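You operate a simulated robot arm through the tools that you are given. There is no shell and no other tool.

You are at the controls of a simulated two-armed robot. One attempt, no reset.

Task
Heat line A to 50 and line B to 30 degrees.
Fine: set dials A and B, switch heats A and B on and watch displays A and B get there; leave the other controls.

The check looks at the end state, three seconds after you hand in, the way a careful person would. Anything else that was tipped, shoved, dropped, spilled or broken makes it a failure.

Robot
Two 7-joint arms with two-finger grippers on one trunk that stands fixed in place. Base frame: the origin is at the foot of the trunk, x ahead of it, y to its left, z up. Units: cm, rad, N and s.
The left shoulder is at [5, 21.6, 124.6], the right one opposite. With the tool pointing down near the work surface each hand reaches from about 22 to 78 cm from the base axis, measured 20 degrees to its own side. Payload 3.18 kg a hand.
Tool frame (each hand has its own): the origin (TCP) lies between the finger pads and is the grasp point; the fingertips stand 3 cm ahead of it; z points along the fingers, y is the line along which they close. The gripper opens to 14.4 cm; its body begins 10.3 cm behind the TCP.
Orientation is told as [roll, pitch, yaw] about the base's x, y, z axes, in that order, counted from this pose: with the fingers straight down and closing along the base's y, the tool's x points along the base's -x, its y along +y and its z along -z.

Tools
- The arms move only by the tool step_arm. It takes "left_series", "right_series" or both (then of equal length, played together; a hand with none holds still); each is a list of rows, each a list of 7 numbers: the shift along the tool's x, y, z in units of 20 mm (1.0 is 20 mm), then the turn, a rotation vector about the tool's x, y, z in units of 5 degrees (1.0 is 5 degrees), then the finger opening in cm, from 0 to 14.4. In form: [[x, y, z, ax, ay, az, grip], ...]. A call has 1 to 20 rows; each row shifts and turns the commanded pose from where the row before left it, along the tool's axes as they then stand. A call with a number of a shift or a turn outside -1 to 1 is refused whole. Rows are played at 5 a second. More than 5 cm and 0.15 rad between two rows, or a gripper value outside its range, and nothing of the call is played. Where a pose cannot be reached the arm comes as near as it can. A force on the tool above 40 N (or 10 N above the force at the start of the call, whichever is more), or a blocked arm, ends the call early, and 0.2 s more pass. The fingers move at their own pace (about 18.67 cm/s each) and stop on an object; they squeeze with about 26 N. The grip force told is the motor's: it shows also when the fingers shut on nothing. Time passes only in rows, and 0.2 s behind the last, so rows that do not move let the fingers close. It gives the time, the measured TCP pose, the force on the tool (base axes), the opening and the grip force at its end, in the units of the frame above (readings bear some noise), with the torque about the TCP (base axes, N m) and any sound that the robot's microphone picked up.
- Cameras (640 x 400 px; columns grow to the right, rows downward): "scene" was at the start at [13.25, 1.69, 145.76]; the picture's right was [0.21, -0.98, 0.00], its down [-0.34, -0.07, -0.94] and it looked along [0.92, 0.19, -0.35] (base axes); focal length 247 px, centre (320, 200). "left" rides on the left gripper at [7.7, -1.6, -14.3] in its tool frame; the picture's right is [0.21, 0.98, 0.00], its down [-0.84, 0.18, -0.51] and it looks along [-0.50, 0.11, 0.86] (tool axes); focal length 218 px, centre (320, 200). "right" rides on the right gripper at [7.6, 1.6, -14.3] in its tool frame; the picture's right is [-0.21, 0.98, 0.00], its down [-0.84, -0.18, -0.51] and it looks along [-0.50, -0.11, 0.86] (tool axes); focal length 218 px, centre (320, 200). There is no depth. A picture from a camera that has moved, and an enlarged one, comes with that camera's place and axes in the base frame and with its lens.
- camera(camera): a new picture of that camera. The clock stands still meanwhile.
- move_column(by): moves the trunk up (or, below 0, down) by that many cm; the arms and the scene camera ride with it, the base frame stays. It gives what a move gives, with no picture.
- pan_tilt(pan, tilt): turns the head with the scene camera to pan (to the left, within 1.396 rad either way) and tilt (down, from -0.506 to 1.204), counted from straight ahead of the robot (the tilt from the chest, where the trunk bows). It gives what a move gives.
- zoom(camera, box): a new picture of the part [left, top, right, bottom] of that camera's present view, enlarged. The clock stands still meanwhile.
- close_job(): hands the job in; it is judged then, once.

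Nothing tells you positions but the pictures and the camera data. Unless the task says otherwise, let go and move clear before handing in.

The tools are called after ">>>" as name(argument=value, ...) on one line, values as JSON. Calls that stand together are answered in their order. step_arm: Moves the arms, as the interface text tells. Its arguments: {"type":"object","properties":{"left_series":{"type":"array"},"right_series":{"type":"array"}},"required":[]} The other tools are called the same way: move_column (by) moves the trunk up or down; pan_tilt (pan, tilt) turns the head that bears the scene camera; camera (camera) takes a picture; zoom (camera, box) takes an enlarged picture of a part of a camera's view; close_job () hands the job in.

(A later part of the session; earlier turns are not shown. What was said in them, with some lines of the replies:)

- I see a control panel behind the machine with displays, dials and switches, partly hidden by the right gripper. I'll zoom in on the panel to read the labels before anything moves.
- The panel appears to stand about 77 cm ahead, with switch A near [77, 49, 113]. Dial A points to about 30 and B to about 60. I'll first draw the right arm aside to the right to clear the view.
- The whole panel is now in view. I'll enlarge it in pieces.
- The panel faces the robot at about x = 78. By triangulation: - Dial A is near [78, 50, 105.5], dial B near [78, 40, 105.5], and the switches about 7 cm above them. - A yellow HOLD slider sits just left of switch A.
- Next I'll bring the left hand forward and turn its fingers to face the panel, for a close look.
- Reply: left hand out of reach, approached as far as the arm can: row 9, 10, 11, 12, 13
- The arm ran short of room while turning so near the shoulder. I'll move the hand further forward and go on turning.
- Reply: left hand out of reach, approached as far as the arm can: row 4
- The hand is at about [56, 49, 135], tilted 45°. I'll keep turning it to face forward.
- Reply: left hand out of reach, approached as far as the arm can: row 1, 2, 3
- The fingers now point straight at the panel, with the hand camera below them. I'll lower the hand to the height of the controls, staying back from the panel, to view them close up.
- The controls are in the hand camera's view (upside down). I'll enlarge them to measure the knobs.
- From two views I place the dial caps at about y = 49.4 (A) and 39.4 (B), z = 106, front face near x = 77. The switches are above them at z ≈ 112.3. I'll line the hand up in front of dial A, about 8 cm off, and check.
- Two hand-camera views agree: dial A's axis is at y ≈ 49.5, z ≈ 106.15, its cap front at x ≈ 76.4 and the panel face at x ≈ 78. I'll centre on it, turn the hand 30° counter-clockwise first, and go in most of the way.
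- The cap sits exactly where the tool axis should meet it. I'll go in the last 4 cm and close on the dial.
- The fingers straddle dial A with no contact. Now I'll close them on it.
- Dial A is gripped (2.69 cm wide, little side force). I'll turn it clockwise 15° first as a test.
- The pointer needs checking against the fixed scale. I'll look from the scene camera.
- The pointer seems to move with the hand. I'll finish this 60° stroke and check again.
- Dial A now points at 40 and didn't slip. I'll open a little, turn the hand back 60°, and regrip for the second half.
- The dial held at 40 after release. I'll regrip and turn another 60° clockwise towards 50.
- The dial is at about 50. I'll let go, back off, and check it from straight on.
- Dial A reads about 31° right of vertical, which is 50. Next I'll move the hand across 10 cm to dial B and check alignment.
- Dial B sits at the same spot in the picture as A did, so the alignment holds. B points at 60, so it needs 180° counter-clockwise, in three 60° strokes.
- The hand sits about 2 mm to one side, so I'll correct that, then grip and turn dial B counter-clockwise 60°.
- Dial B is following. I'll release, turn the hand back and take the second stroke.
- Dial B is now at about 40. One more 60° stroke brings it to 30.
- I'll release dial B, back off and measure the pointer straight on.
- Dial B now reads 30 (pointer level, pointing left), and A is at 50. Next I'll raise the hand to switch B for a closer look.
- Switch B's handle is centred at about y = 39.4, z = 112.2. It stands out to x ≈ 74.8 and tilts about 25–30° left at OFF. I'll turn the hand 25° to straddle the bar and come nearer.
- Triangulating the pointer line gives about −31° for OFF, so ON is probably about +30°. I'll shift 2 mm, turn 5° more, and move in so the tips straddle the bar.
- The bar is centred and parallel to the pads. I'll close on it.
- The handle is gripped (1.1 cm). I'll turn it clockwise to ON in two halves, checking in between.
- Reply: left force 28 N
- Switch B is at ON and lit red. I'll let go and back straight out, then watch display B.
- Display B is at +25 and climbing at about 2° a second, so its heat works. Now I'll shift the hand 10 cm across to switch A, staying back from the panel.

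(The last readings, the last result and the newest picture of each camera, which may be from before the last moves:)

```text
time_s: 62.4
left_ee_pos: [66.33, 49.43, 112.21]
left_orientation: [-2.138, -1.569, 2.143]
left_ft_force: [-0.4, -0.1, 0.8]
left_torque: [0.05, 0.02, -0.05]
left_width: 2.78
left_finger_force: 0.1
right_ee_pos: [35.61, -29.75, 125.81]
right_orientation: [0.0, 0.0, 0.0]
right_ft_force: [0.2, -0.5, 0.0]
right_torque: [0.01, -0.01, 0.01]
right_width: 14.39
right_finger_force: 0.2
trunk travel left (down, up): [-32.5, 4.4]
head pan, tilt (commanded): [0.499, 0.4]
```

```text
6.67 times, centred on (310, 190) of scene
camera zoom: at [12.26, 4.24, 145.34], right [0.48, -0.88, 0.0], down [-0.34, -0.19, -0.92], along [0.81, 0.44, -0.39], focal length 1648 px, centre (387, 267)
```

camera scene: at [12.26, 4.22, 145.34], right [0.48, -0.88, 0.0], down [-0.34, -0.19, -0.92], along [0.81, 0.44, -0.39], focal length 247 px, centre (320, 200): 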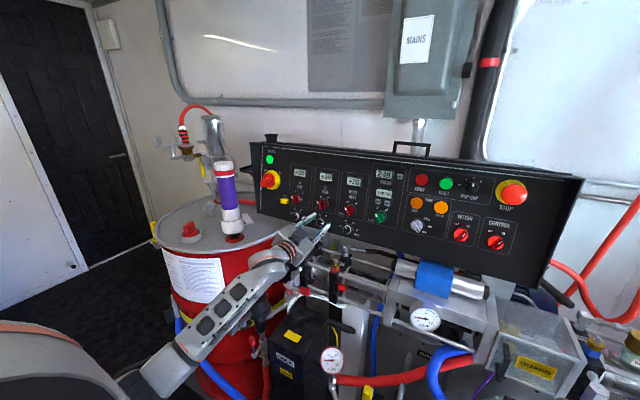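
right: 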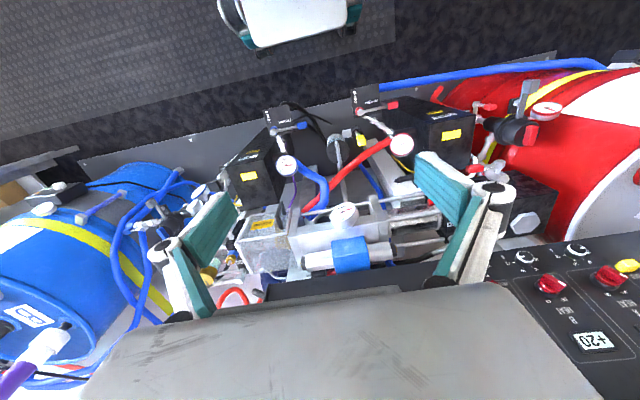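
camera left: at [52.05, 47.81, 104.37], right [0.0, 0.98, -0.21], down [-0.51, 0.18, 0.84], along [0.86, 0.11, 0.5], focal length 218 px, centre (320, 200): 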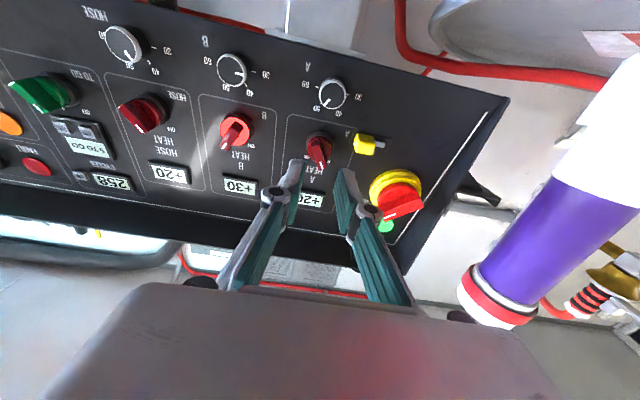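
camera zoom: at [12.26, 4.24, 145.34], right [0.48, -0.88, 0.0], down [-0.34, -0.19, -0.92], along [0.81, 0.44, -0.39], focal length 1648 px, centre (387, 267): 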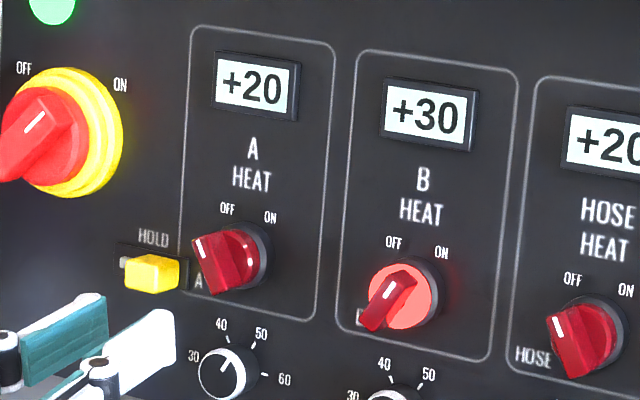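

Display B has reached +30. Switch A is centred on the tool axis. The yellow slider's near edge is at y ≈ 53.1, so I'll keep the fingers nearly closed (2.8 cm) and go in carefully.

>>> step_arm(left_series=[[0, 0, 0.35, 0, 0, -1, 2.8], [0, 0, 0.35, 0, 0, -1, 2.8], [0, 0, 0.35, 0, 0, -1, 2.8], [0, 0, 0.35, 0, 0, -1, 2.8], [0, 0, 0.35, 0, 0, -1, 2.8], [0, 0, 0.35, 0, 0, -1, 2.8], [0, 0, 0, 0, 0, 0, 2.8]])

>>> zoom(camera="left", box=[260, 120, 380, 200])

>>> zoom(camera="scene", box=[270, 170, 350, 230])

```text
time_s: 64.0
left_ee_pos: [70.41, 49.49, 112.21]
left_orientation: [-1.572, -1.044, 1.576]
left_ft_force: [0.6, -0.5, -0.1]
left_torque: [-0.02, -0.02, 0.01]
left_width: 2.81
left_finger_force: 0.0
right_ee_pos: [35.76, -29.86, 125.77]
right_orientation: [-0.001, -0.001, -0.001]
right_ft_force: [0.0, -0.8, -0.7]
right_torque: [0.0, -0.01, 0.03]
right_width: 14.41
right_finger_force: 0.1
trunk travel left (down, up): [-32.5, 4.4]
head pan, tilt (commanded): [0.499, 0.4]
```

```text
5.00 times, centred on (320, 160) of left
camera zoom: at [56.12, 44.28, 106.41], right [0.0, 0.74, -0.67], down [-0.51, 0.58, 0.64], along [0.86, 0.34, 0.38], focal length 1091 px, centre (320, 400)
```

zoom: 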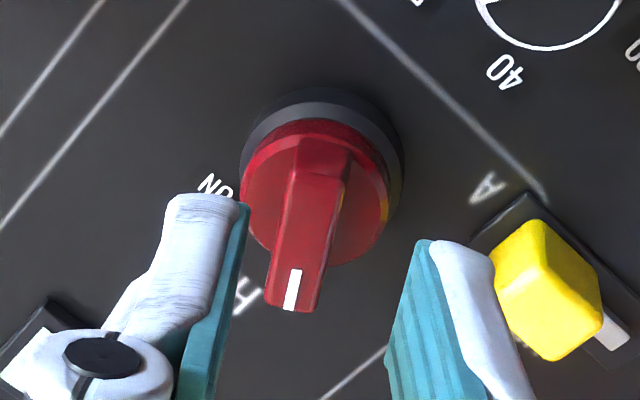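

```text
6.67 times, centred on (310, 200) of scene
camera zoom: at [12.25, 4.22, 145.34], right [0.48, -0.88, 0.0], down [-0.34, -0.19, -0.92], along [0.81, 0.44, -0.39], focal length 1648 px, centre (387, 200)
```

zoom: 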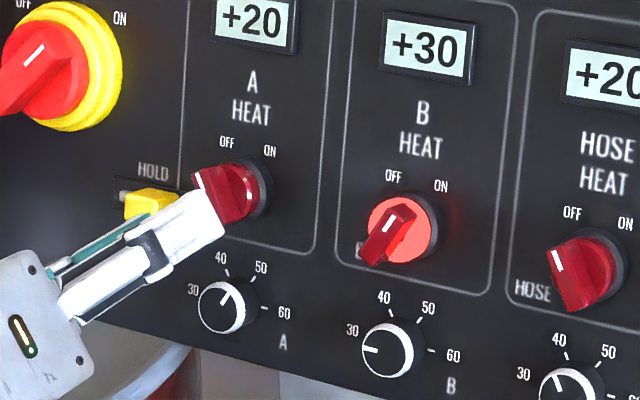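

B holds at +30. The bar's centre works out to z ≈ 112.6, slightly above the tool axis. I'll shift to it and advance, with about 1 cm of clearance to the slider.

>>> step_arm(left_series=[[-0.17, -0.12, 0, 0, 0, 0, 2.8], [0, 0, 0.5, 0, 0, 0, 2.8], [0, 0, 0.5, 0, 0, 0, 2.8], [0, 0, 0.4, 0, 0, 0, 2.8], [0, 0, 0, 0, 0, 0, 2.8]])

>>> zoom(camera="left", box=[260, 130, 380, 210])

>>> zoom(camera="scene", box=[270, 170, 350, 230])

```text
time_s: 65.2
left_ee_pos: [73.36, 49.53, 112.94]
left_orientation: [-1.573, -1.047, 1.574]
left_ft_force: [0.6, -0.6, 0.1]
left_torque: [0.0, 0.03, -0.02]
left_width: 2.79
left_finger_force: 0.1
right_ee_pos: [35.67, -29.81, 125.79]
right_orientation: [0.001, -0.001, 0.001]
right_ft_force: [0.3, -0.9, 0.4]
right_torque: [0.02, -0.02, 0.01]
right_width: 14.41
right_finger_force: 0.1
trunk travel left (down, up): [-32.5, 4.4]
head pan, tilt (commanded): [0.499, 0.4]
```

```text
5.00 times, centred on (320, 170) of left
camera zoom: at [58.98, 44.34, 107.0], right [0.0, 0.74, -0.67], down [-0.51, 0.58, 0.64], along [0.86, 0.34, 0.38], focal length 1091 px, centre (320, 350)
```

zoom: 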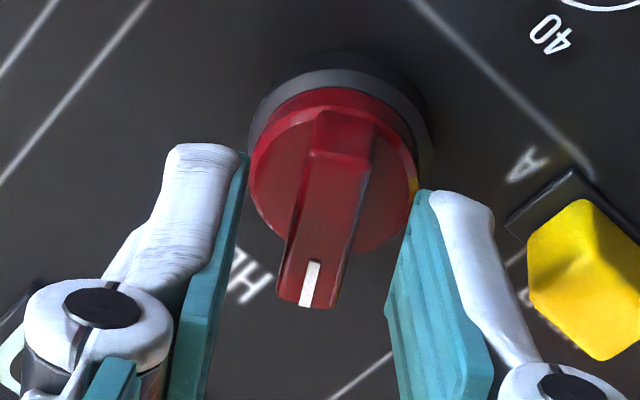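

```text
6.67 times, centred on (310, 200) of scene
camera zoom: at [12.25, 4.21, 145.34], right [0.48, -0.88, 0.0], down [-0.34, -0.19, -0.92], along [0.81, 0.44, -0.39], focal length 1648 px, centre (387, 200)
```

zoom: 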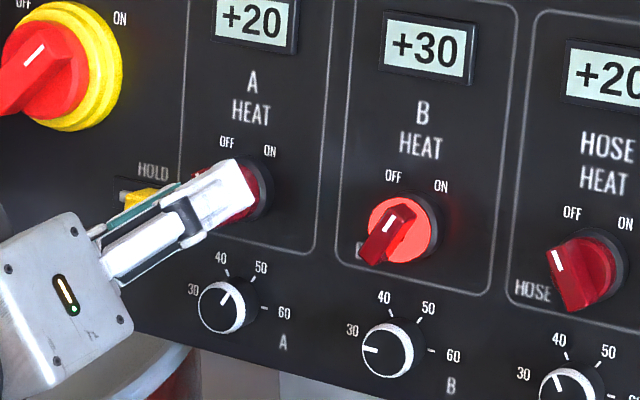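

The bar is centred between the pads and the slider is clear. I'll ease slightly back along the bar, close, and turn the first half.

>>> step_arm(left_series=[[0.12, 0, 0, 0, 0, 0, 2.8], [0, 0, 0, 0, 0, 0, 0.6], [0, 0, 0, 0, 0, 0, 0.6], [0, 0, 0, 0, 0, 0, 0.6]])

>>> zoom(camera="left", box=[260, 130, 380, 210])

```text
time_s: 66.2
left_ee_pos: [73.23, 49.46, 112.51]
left_orientation: [-1.574, -1.048, 1.575]
left_ft_force: [0.9, -1.5, 1.4]
left_torque: [0.19, -0.31, 0.22]
left_width: 1.1
left_finger_force: 41.3
right_ee_pos: [35.73, -29.95, 125.91]
right_orientation: [0.0, -0.002, 0.0]
right_ft_force: [-0.2, 0.7, 0.2]
right_torque: [0.0, 0.0, 0.0]
right_width: 14.39
right_finger_force: 0.0
trunk travel left (down, up): [-32.5, 4.4]
head pan, tilt (commanded): [0.499, 0.4]
```

```text
5.00 times, centred on (320, 170) of left
camera zoom: at [59.02, 44.19, 106.73], right [0.0, 0.74, -0.67], down [-0.51, 0.58, 0.64], along [0.86, 0.34, 0.38], focal length 1091 px, centre (320, 350)
```

zoom: 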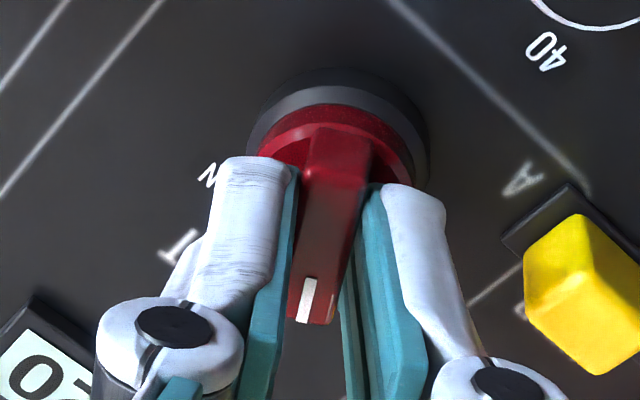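

Switch A is held with almost no side force and the slider is clear. I'll turn it clockwise.

>>> step_arm(left_series=[[0, 0, 0, 0, 0, 1, 0.6], [0, 0, 0, 0, 0, 1, 0.6], [0, 0, 0, 0, 0, 1, 0.6], [0, 0, 0, 0, 0, 1, 0.6], [0, 0, 0, 0, 0, 1, 0.6], [0, 0, 0, 0, 0, 1, 0.6]])

>>> zoom(camera="left", box=[260, 130, 380, 210])

>>> zoom(camera="scene", box=[270, 160, 350, 220])

```text
time_s: 67.6
left_ee_pos: [73.33, 49.36, 112.54]
left_orientation: [2.773, -1.569, -2.77]
left_ft_force: [13.0, 8.9, 8.9]
left_torque: [-0.01, -0.06, 0.15]
left_width: 1.07
left_finger_force: 41.6
right_ee_pos: [35.86, -29.73, 125.93]
right_orientation: [0.001, -0.001, 0.0]
right_ft_force: [1.5, -0.3, 0.2]
right_torque: [0.02, 0.03, -0.01]
right_width: 14.36
right_finger_force: 0.0
trunk travel left (down, up): [-32.5, 4.4]
head pan, tilt (commanded): [0.499, 0.4]
```

```text
5.00 times, centred on (320, 170) of left
camera zoom: at [59.03, 47.84, 104.84], right [0.0, 0.98, -0.21], down [-0.51, 0.18, 0.84], along [0.86, 0.11, 0.5], focal length 1091 px, centre (320, 350)
```

zoom: 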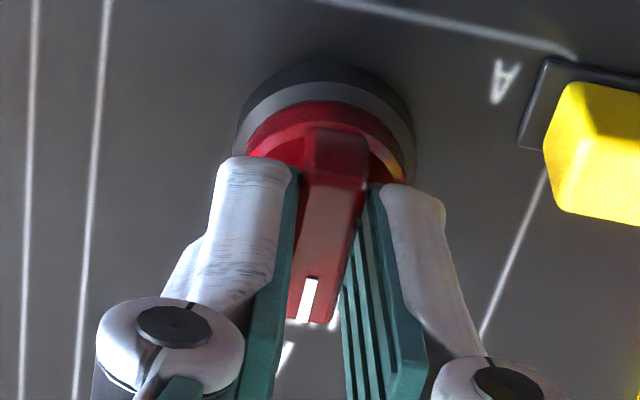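

```text
6.67 times, centred on (310, 190) of scene
camera zoom: at [12.35, 4.26, 145.34], right [0.48, -0.88, 0.0], down [-0.34, -0.19, -0.92], along [0.81, 0.44, -0.39], focal length 1648 px, centre (387, 267)
```

zoom: 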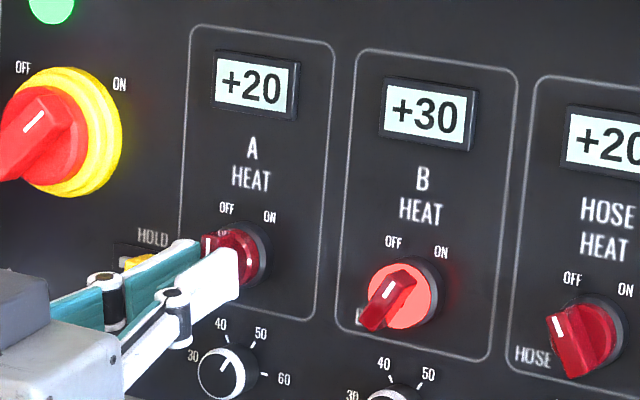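

The handle is halfway round. I'll finish the turn to ON.

>>> step_arm(left_series=[[0, 0, 0, 0, 0, 1, 0.6], [0, 0, 0, 0, 0, 1, 0.6], [0, 0, 0, 0, 0, 1, 0.6], [0, 0, 0, 0, 0, 1, 0.6], [0, 0, 0, 0, 0, 1, 0.6], [0, 0, 0, 0, 0, 1, 0.6]])

>>> zoom(camera="left", box=[260, 130, 380, 210])

>>> zoom(camera="scene", box=[270, 160, 350, 220])

```text
time_s: 69.0
left_ee_pos: [73.33, 49.51, 112.46]
left_orientation: [1.58, -1.048, -1.575]
left_ft_force: [6.5, 17.3, 12.0]
left_torque: [-0.21, -1.02, -0.09]
left_width: 1.15
left_finger_force: 40.8
right_ee_pos: [35.78, -29.75, 125.82]
right_orientation: [-0.003, -0.002, 0.0]
right_ft_force: [0.6, 0.3, -0.5]
right_torque: [-0.01, 0.0, -0.01]
right_width: 14.4
right_finger_force: 0.1
trunk travel left (down, up): [-32.5, 4.4]
head pan, tilt (commanded): [0.499, 0.4]
```

```text
5.00 times, centred on (320, 170) of left
camera zoom: at [59.01, 51.92, 105.03], right [-0.01, 0.95, 0.31], down [-0.51, -0.27, 0.82], along [0.86, -0.15, 0.49], focal length 1091 px, centre (320, 350)
```

zoom: 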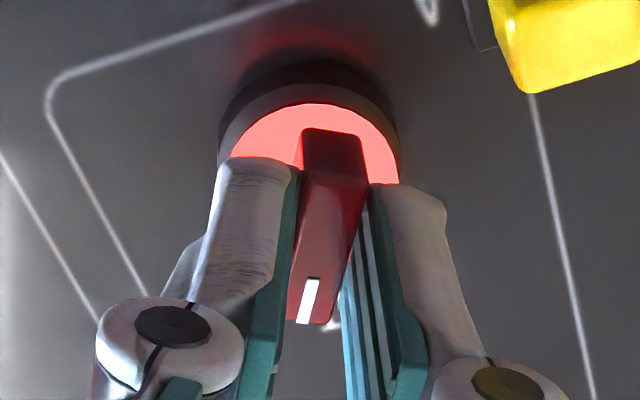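

```text
6.67 times, centred on (310, 190) of scene
camera zoom: at [12.23, 4.37, 145.35], right [0.48, -0.88, 0.0], down [-0.34, -0.19, -0.92], along [0.81, 0.44, -0.39], focal length 1648 px, centre (387, 267)
```

zoom: 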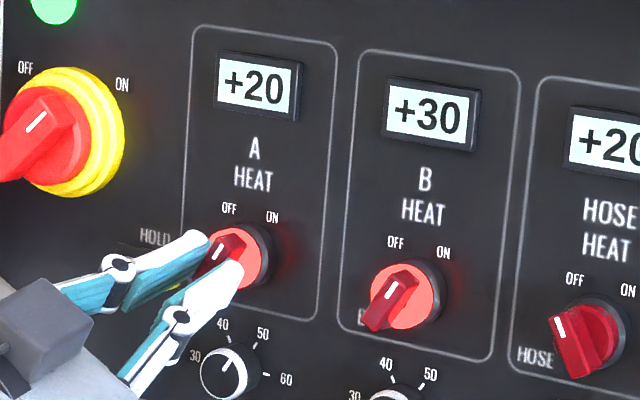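

Switch A is on and lit. I'll release gently and back straight out.

>>> step_arm(left_series=[[0, 0, 0, 0, 0, 0, 2.6], [0, 0, 0, 0, 0, 0, 2.6], [0, 0, -1, 0, 0, 0, 2.6], [0, 0, -1, 0, 0, 0, 2.6], [0, 0, -1, 0, 0, 0, 2.6], [0, 0, -1, 0, 0, 0, 2.6], [0, 0, -1, 0, 0, -1, 2.6], [0, 0, 0, 0, 0, -1, 2.6], [0, 0, 0, 0, 0, -1, 2.6], [0, 0, 0, 0, 0, -1, 2.6], [0, 0, 0, 0, 0, -1, 2.6], [0, 0, 0, 0, 0, -1, 2.6], [0, 0, 0, 0, 0, 0, 2.6]])

>>> zoom(camera="scene", box=[270, 160, 350, 220])

>>> camera(camera="left")

```text
time_s: 71.8
left_ee_pos: [63.24, 49.46, 112.56]
left_orientation: [-2.127, -1.57, 2.126]
left_ft_force: [0.1, 0.1, 0.6]
left_torque: [0.01, 0.01, 0.0]
left_width: 2.6
left_finger_force: 0.1
right_ee_pos: [35.75, -29.73, 125.77]
right_orientation: [-0.001, 0.001, 0.001]
right_ft_force: [-0.2, 0.2, -0.2]
right_torque: [-0.04, -0.03, -0.01]
right_width: 14.4
right_finger_force: 0.1
trunk travel left (down, up): [-32.5, 4.4]
head pan, tilt (commanded): [0.499, 0.4]
```

```text
6.67 times, centred on (310, 190) of scene
camera zoom: at [12.26, 4.22, 145.34], right [0.48, -0.88, 0.0], down [-0.34, -0.19, -0.92], along [0.81, 0.44, -0.39], focal length 1648 px, centre (387, 267)
```

zoom: 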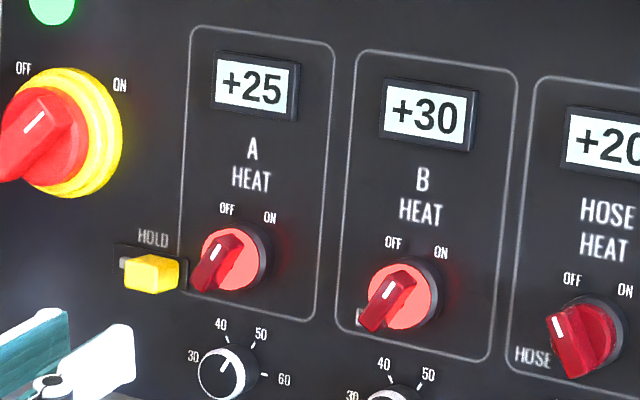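

```text
taken
camera left: at [48.98, 47.7, 104.84], right [0.0, 0.98, -0.21], down [-0.51, 0.18, 0.84], along [0.86, 0.11, 0.5], focal length 218 px, centre (320, 200)
```

left: 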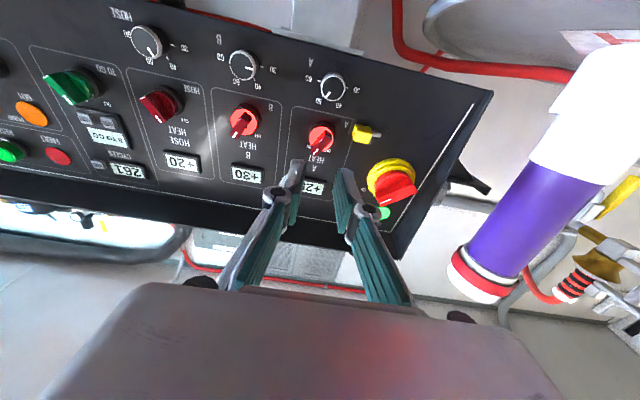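

A is heating (+25) and B holds at +30. I'll draw the hand further back and wait while watching the displays.

>>> step_arm(left_series=[[0, 0, -1, 0, 0, 0, 4], [0, 0, -1, 0, 0, 0, 4], [0, 0, -1, 0, 0, 0, 4], [0, 0, 0, 0, 0, 0, 4], [0, 0, 0, 0, 0, 0, 4], [0, 0, 0, 0, 0, 0, 4], [0, 0, 0, 0, 0, 0, 4], [0, 0, 0, 0, 0, 0, 4], [0, 0, 0, 0, 0, 0, 4], [0, 0, 0, 0, 0, 0, 4], [0, 0, 0, 0, 0, 0, 4], [0, 0, 0, 0, 0, 0, 4], [0, 0, 0, 0, 0, 0, 4], [0, 0, 0, 0, 0, 0, 4], [0, 0, 0, 0, 0, 0, 4], [0, 0, 0, 0, 0, 0, 4], [0, 0, 0, 0, 0, 0, 4], [0, 0, 0, 0, 0, 0, 4], [0, 0, 0, 0, 0, 0, 4], [0, 0, 0, 0, 0, 0, 4]])

>>> step_arm(left_series=[[0, 0, 0, 0, 0, 0, 4], [0, 0, 0, 0, 0, 0, 4], [0, 0, 0, 0, 0, 0, 4], [0, 0, 0, 0, 0, 0, 4], [0, 0, 0, 0, 0, 0, 4], [0, 0, 0, 0, 0, 0, 4], [0, 0, 0, 0, 0, 0, 4], [0, 0, 0, 0, 0, 0, 4], [0, 0, 0, 0, 0, 0, 4], [0, 0, 0, 0, 0, 0, 4], [0, 0, 0, 0, 0, 0, 4], [0, 0, 0, 0, 0, 0, 4], [0, 0, 0, 0, 0, 0, 4], [0, 0, 0, 0, 0, 0, 4], [0, 0, 0, 0, 0, 0, 4], [0, 0, 0, 0, 0, 0, 4], [0, 0, 0, 0, 0, 0, 4], [0, 0, 0, 0, 0, 0, 4], [0, 0, 0, 0, 0, 0, 4], [0, 0, 0, 0, 0, 0, 4]])

>>> zoom(camera="scene", box=[270, 160, 350, 220])

```text
time_s: 76.0
left_ee_pos: [57.3, 49.37, 112.5]
left_orientation: [-2.518, -1.568, 2.519]
left_ft_force: [-0.5, -0.5, 0.5]
left_torque: [-0.05, 0.04, -0.01]
left_width: 4.0
left_finger_force: 0.0
right_ee_pos: [35.77, -29.85, 125.84]
right_orientation: [0.001, 0.0, 0.0]
right_ft_force: [0.1, 0.9, -0.5]
right_torque: [-0.01, -0.01, 0.02]
right_width: 14.4
right_finger_force: 0.1
trunk travel left (down, up): [-32.5, 4.4]
head pan, tilt (commanded): [0.499, 0.4]
```

```text
time_s: 80.2
left_ee_pos: [57.31, 49.31, 112.43]
left_orientation: [-2.508, -1.57, 2.512]
left_ft_force: [-0.2, -0.9, 0.8]
left_torque: [0.01, 0.05, -0.01]
left_width: 4.02
left_finger_force: 0.1
right_ee_pos: [35.77, -29.86, 125.8]
right_orientation: [-0.001, 0.001, 0.001]
right_ft_force: [0.5, 0.3, 0.3]
right_torque: [-0.02, 0.0, 0.0]
right_width: 14.39
right_finger_force: 0.0
trunk travel left (down, up): [-32.5, 4.4]
head pan, tilt (commanded): [0.499, 0.4]
```

```text
6.67 times, centred on (310, 190) of scene
camera zoom: at [12.27, 4.21, 145.34], right [0.48, -0.88, 0.0], down [-0.34, -0.19, -0.92], along [0.81, 0.44, -0.39], focal length 1648 px, centre (387, 267)
```

zoom: 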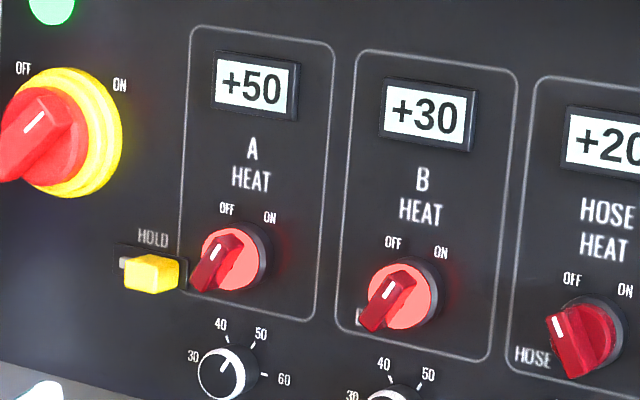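

Display A shows +50 and B +30. I'll wait a few more seconds to be sure both hold, and check the rest of the panel and scene.

>>> step_arm(left_series=[[0, 0, 0, 0, 0, 0, 4], [0, 0, 0, 0, 0, 0, 4], [0, 0, 0, 0, 0, 0, 4], [0, 0, 0, 0, 0, 0, 4], [0, 0, 0, 0, 0, 0, 4], [0, 0, 0, 0, 0, 0, 4], [0, 0, 0, 0, 0, 0, 4], [0, 0, 0, 0, 0, 0, 4], [0, 0, 0, 0, 0, 0, 4], [0, 0, 0, 0, 0, 0, 4], [0, 0, 0, 0, 0, 0, 4], [0, 0, 0, 0, 0, 0, 4], [0, 0, 0, 0, 0, 0, 4], [0, 0, 0, 0, 0, 0, 4], [0, 0, 0, 0, 0, 0, 4], [0, 0, 0, 0, 0, 0, 4], [0, 0, 0, 0, 0, 0, 4], [0, 0, 0, 0, 0, 0, 4], [0, 0, 0, 0, 0, 0, 4], [0, 0, 0, 0, 0, 0, 4]])

>>> zoom(camera="scene", box=[250, 140, 410, 240])

>>> zoom(camera="scene", box=[360, 140, 600, 290])

>>> camera(camera="scene")

>>> zoom(camera="left", box=[180, 30, 400, 170])

```text
time_s: 84.4
left_ee_pos: [57.21, 49.3, 112.51]
left_orientation: [-2.499, -1.569, 2.502]
left_ft_force: [-0.4, -0.7, -0.5]
left_torque: [0.03, 0.03, -0.02]
left_width: 3.98
left_finger_force: 0.0
right_ee_pos: [35.79, -29.86, 125.82]
right_orientation: [-0.001, -0.001, 0.0]
right_ft_force: [0.8, 0.1, -0.2]
right_torque: [-0.05, -0.03, -0.01]
right_width: 14.42
right_finger_force: 0.1
trunk travel left (down, up): [-32.5, 4.4]
head pan, tilt (commanded): [0.499, 0.4]
```

```text
4.00 times, centred on (330, 190) of scene
camera zoom: at [12.27, 4.21, 145.34], right [0.48, -0.88, 0.0], down [-0.34, -0.19, -0.92], along [0.81, 0.44, -0.39], focal length 989 px, centre (280, 240)
```

zoom: 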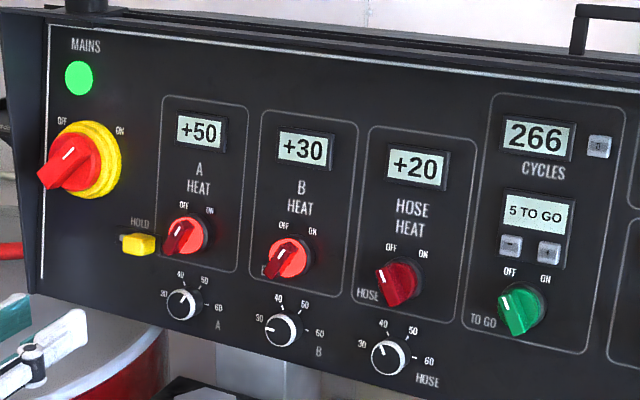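

```text
2.67 times, centred on (480, 215) of scene
camera zoom: at [12.27, 4.21, 145.34], right [0.48, -0.88, 0.0], down [-0.34, -0.19, -0.92], along [0.81, 0.44, -0.39], focal length 659 px, centre (-107, 160)
```

zoom: 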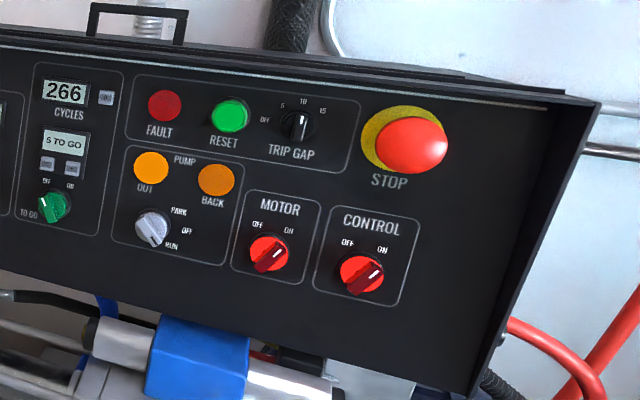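

```text
taken
camera scene: at [12.27, 4.21, 145.34], right [0.48, -0.88, 0.0], down [-0.34, -0.19, -0.92], along [0.81, 0.44, -0.39], focal length 247 px, centre (320, 200)
```

scene: 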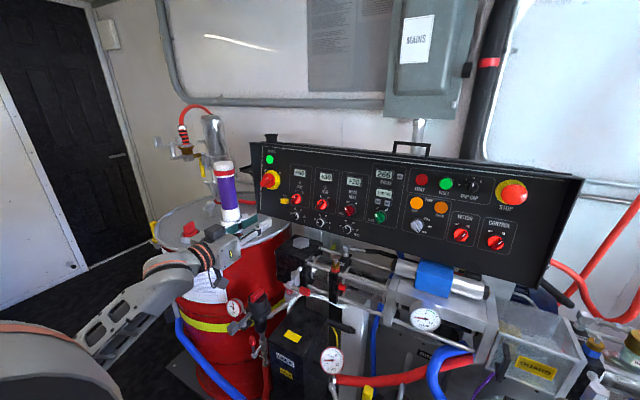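

```text
2.86 times, centred on (290, 100) of left
camera zoom: at [42.96, 47.66, 104.81], right [0.0, 0.98, -0.21], down [-0.51, 0.18, 0.84], along [0.86, 0.11, 0.5], focal length 624 px, centre (406, 486)
```

zoom: 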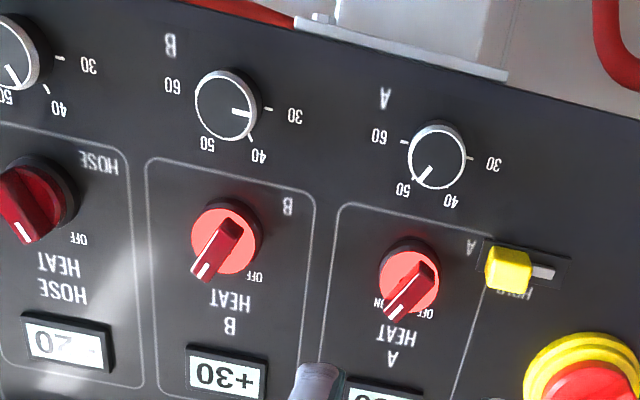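

Both displays are steady, and every other control looks as it did before. One last short wait to confirm nothing drifts.

>>> step_arm(left_series=[[0, 0, -0.5, 0, 0, 0, 5], [0, 0, -0.5, 0, 0, 0, 5], [0, 0, 0, 0, 0, 0, 5], [0, 0, 0, 0, 0, 0, 5], [0, 0, 0, 0, 0, 0, 5], [0, 0, 0, 0, 0, 0, 5], [0, 0, 0, 0, 0, 0, 5], [0, 0, 0, 0, 0, 0, 5], [0, 0, 0, 0, 0, 0, 5], [0, 0, 0, 0, 0, 0, 5], [0, 0, 0, 0, 0, 0, 5], [0, 0, 0, 0, 0, 0, 5], [0, 0, 0, 0, 0, 0, 5], [0, 0, 0, 0, 0, 0, 5], [0, 0, 0, 0, 0, 0, 5], [0, 0, 0, 0, 0, 0, 5]])

>>> zoom(camera="scene", box=[250, 140, 410, 240])

```text
time_s: 87.8
left_ee_pos: [55.3, 49.33, 112.37]
left_orientation: [-2.467, -1.57, 2.466]
left_ft_force: [-0.4, -0.4, 0.1]
left_torque: [-0.04, 0.0, 0.01]
left_width: 5.0
left_finger_force: 0.1
right_ee_pos: [35.71, -29.84, 125.89]
right_orientation: [-0.001, 0.002, 0.0]
right_ft_force: [-0.4, -0.2, 0.2]
right_torque: [-0.01, 0.01, 0.02]
right_width: 14.4
right_finger_force: 0.1
trunk travel left (down, up): [-32.5, 4.4]
head pan, tilt (commanded): [0.499, 0.4]
```

```text
4.00 times, centred on (330, 190) of scene
camera zoom: at [12.27, 4.21, 145.34], right [0.48, -0.88, 0.0], down [-0.34, -0.19, -0.92], along [0.81, 0.44, -0.39], focal length 989 px, centre (280, 240)
```

zoom: 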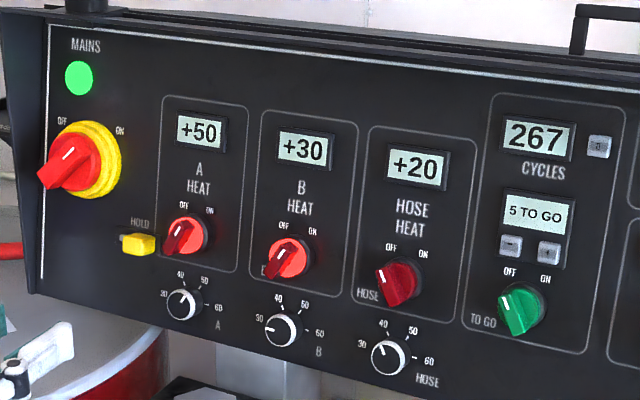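

Display A holds at +50 and B at +30, with both heats on and lit. The other controls are untouched and the hands are clear, so I'm handing in.

>>> close_job()

```text
The job is handed in.
```

Line A is heated to 50 and line B to 30. Both displays held those readings for several seconds before I handed in.

- **Dials:** A is turned from 30 to 50, and B from 60 to 30.
- **Heats:** switches A and B are both on and lit.
- **Everything else:** I left the other controls alone, including the yellow HOLD slider next to switch A. The last pictures showed them where they started. Nothing was tipped, shoved or dropped, and both hands are clear of the panel.
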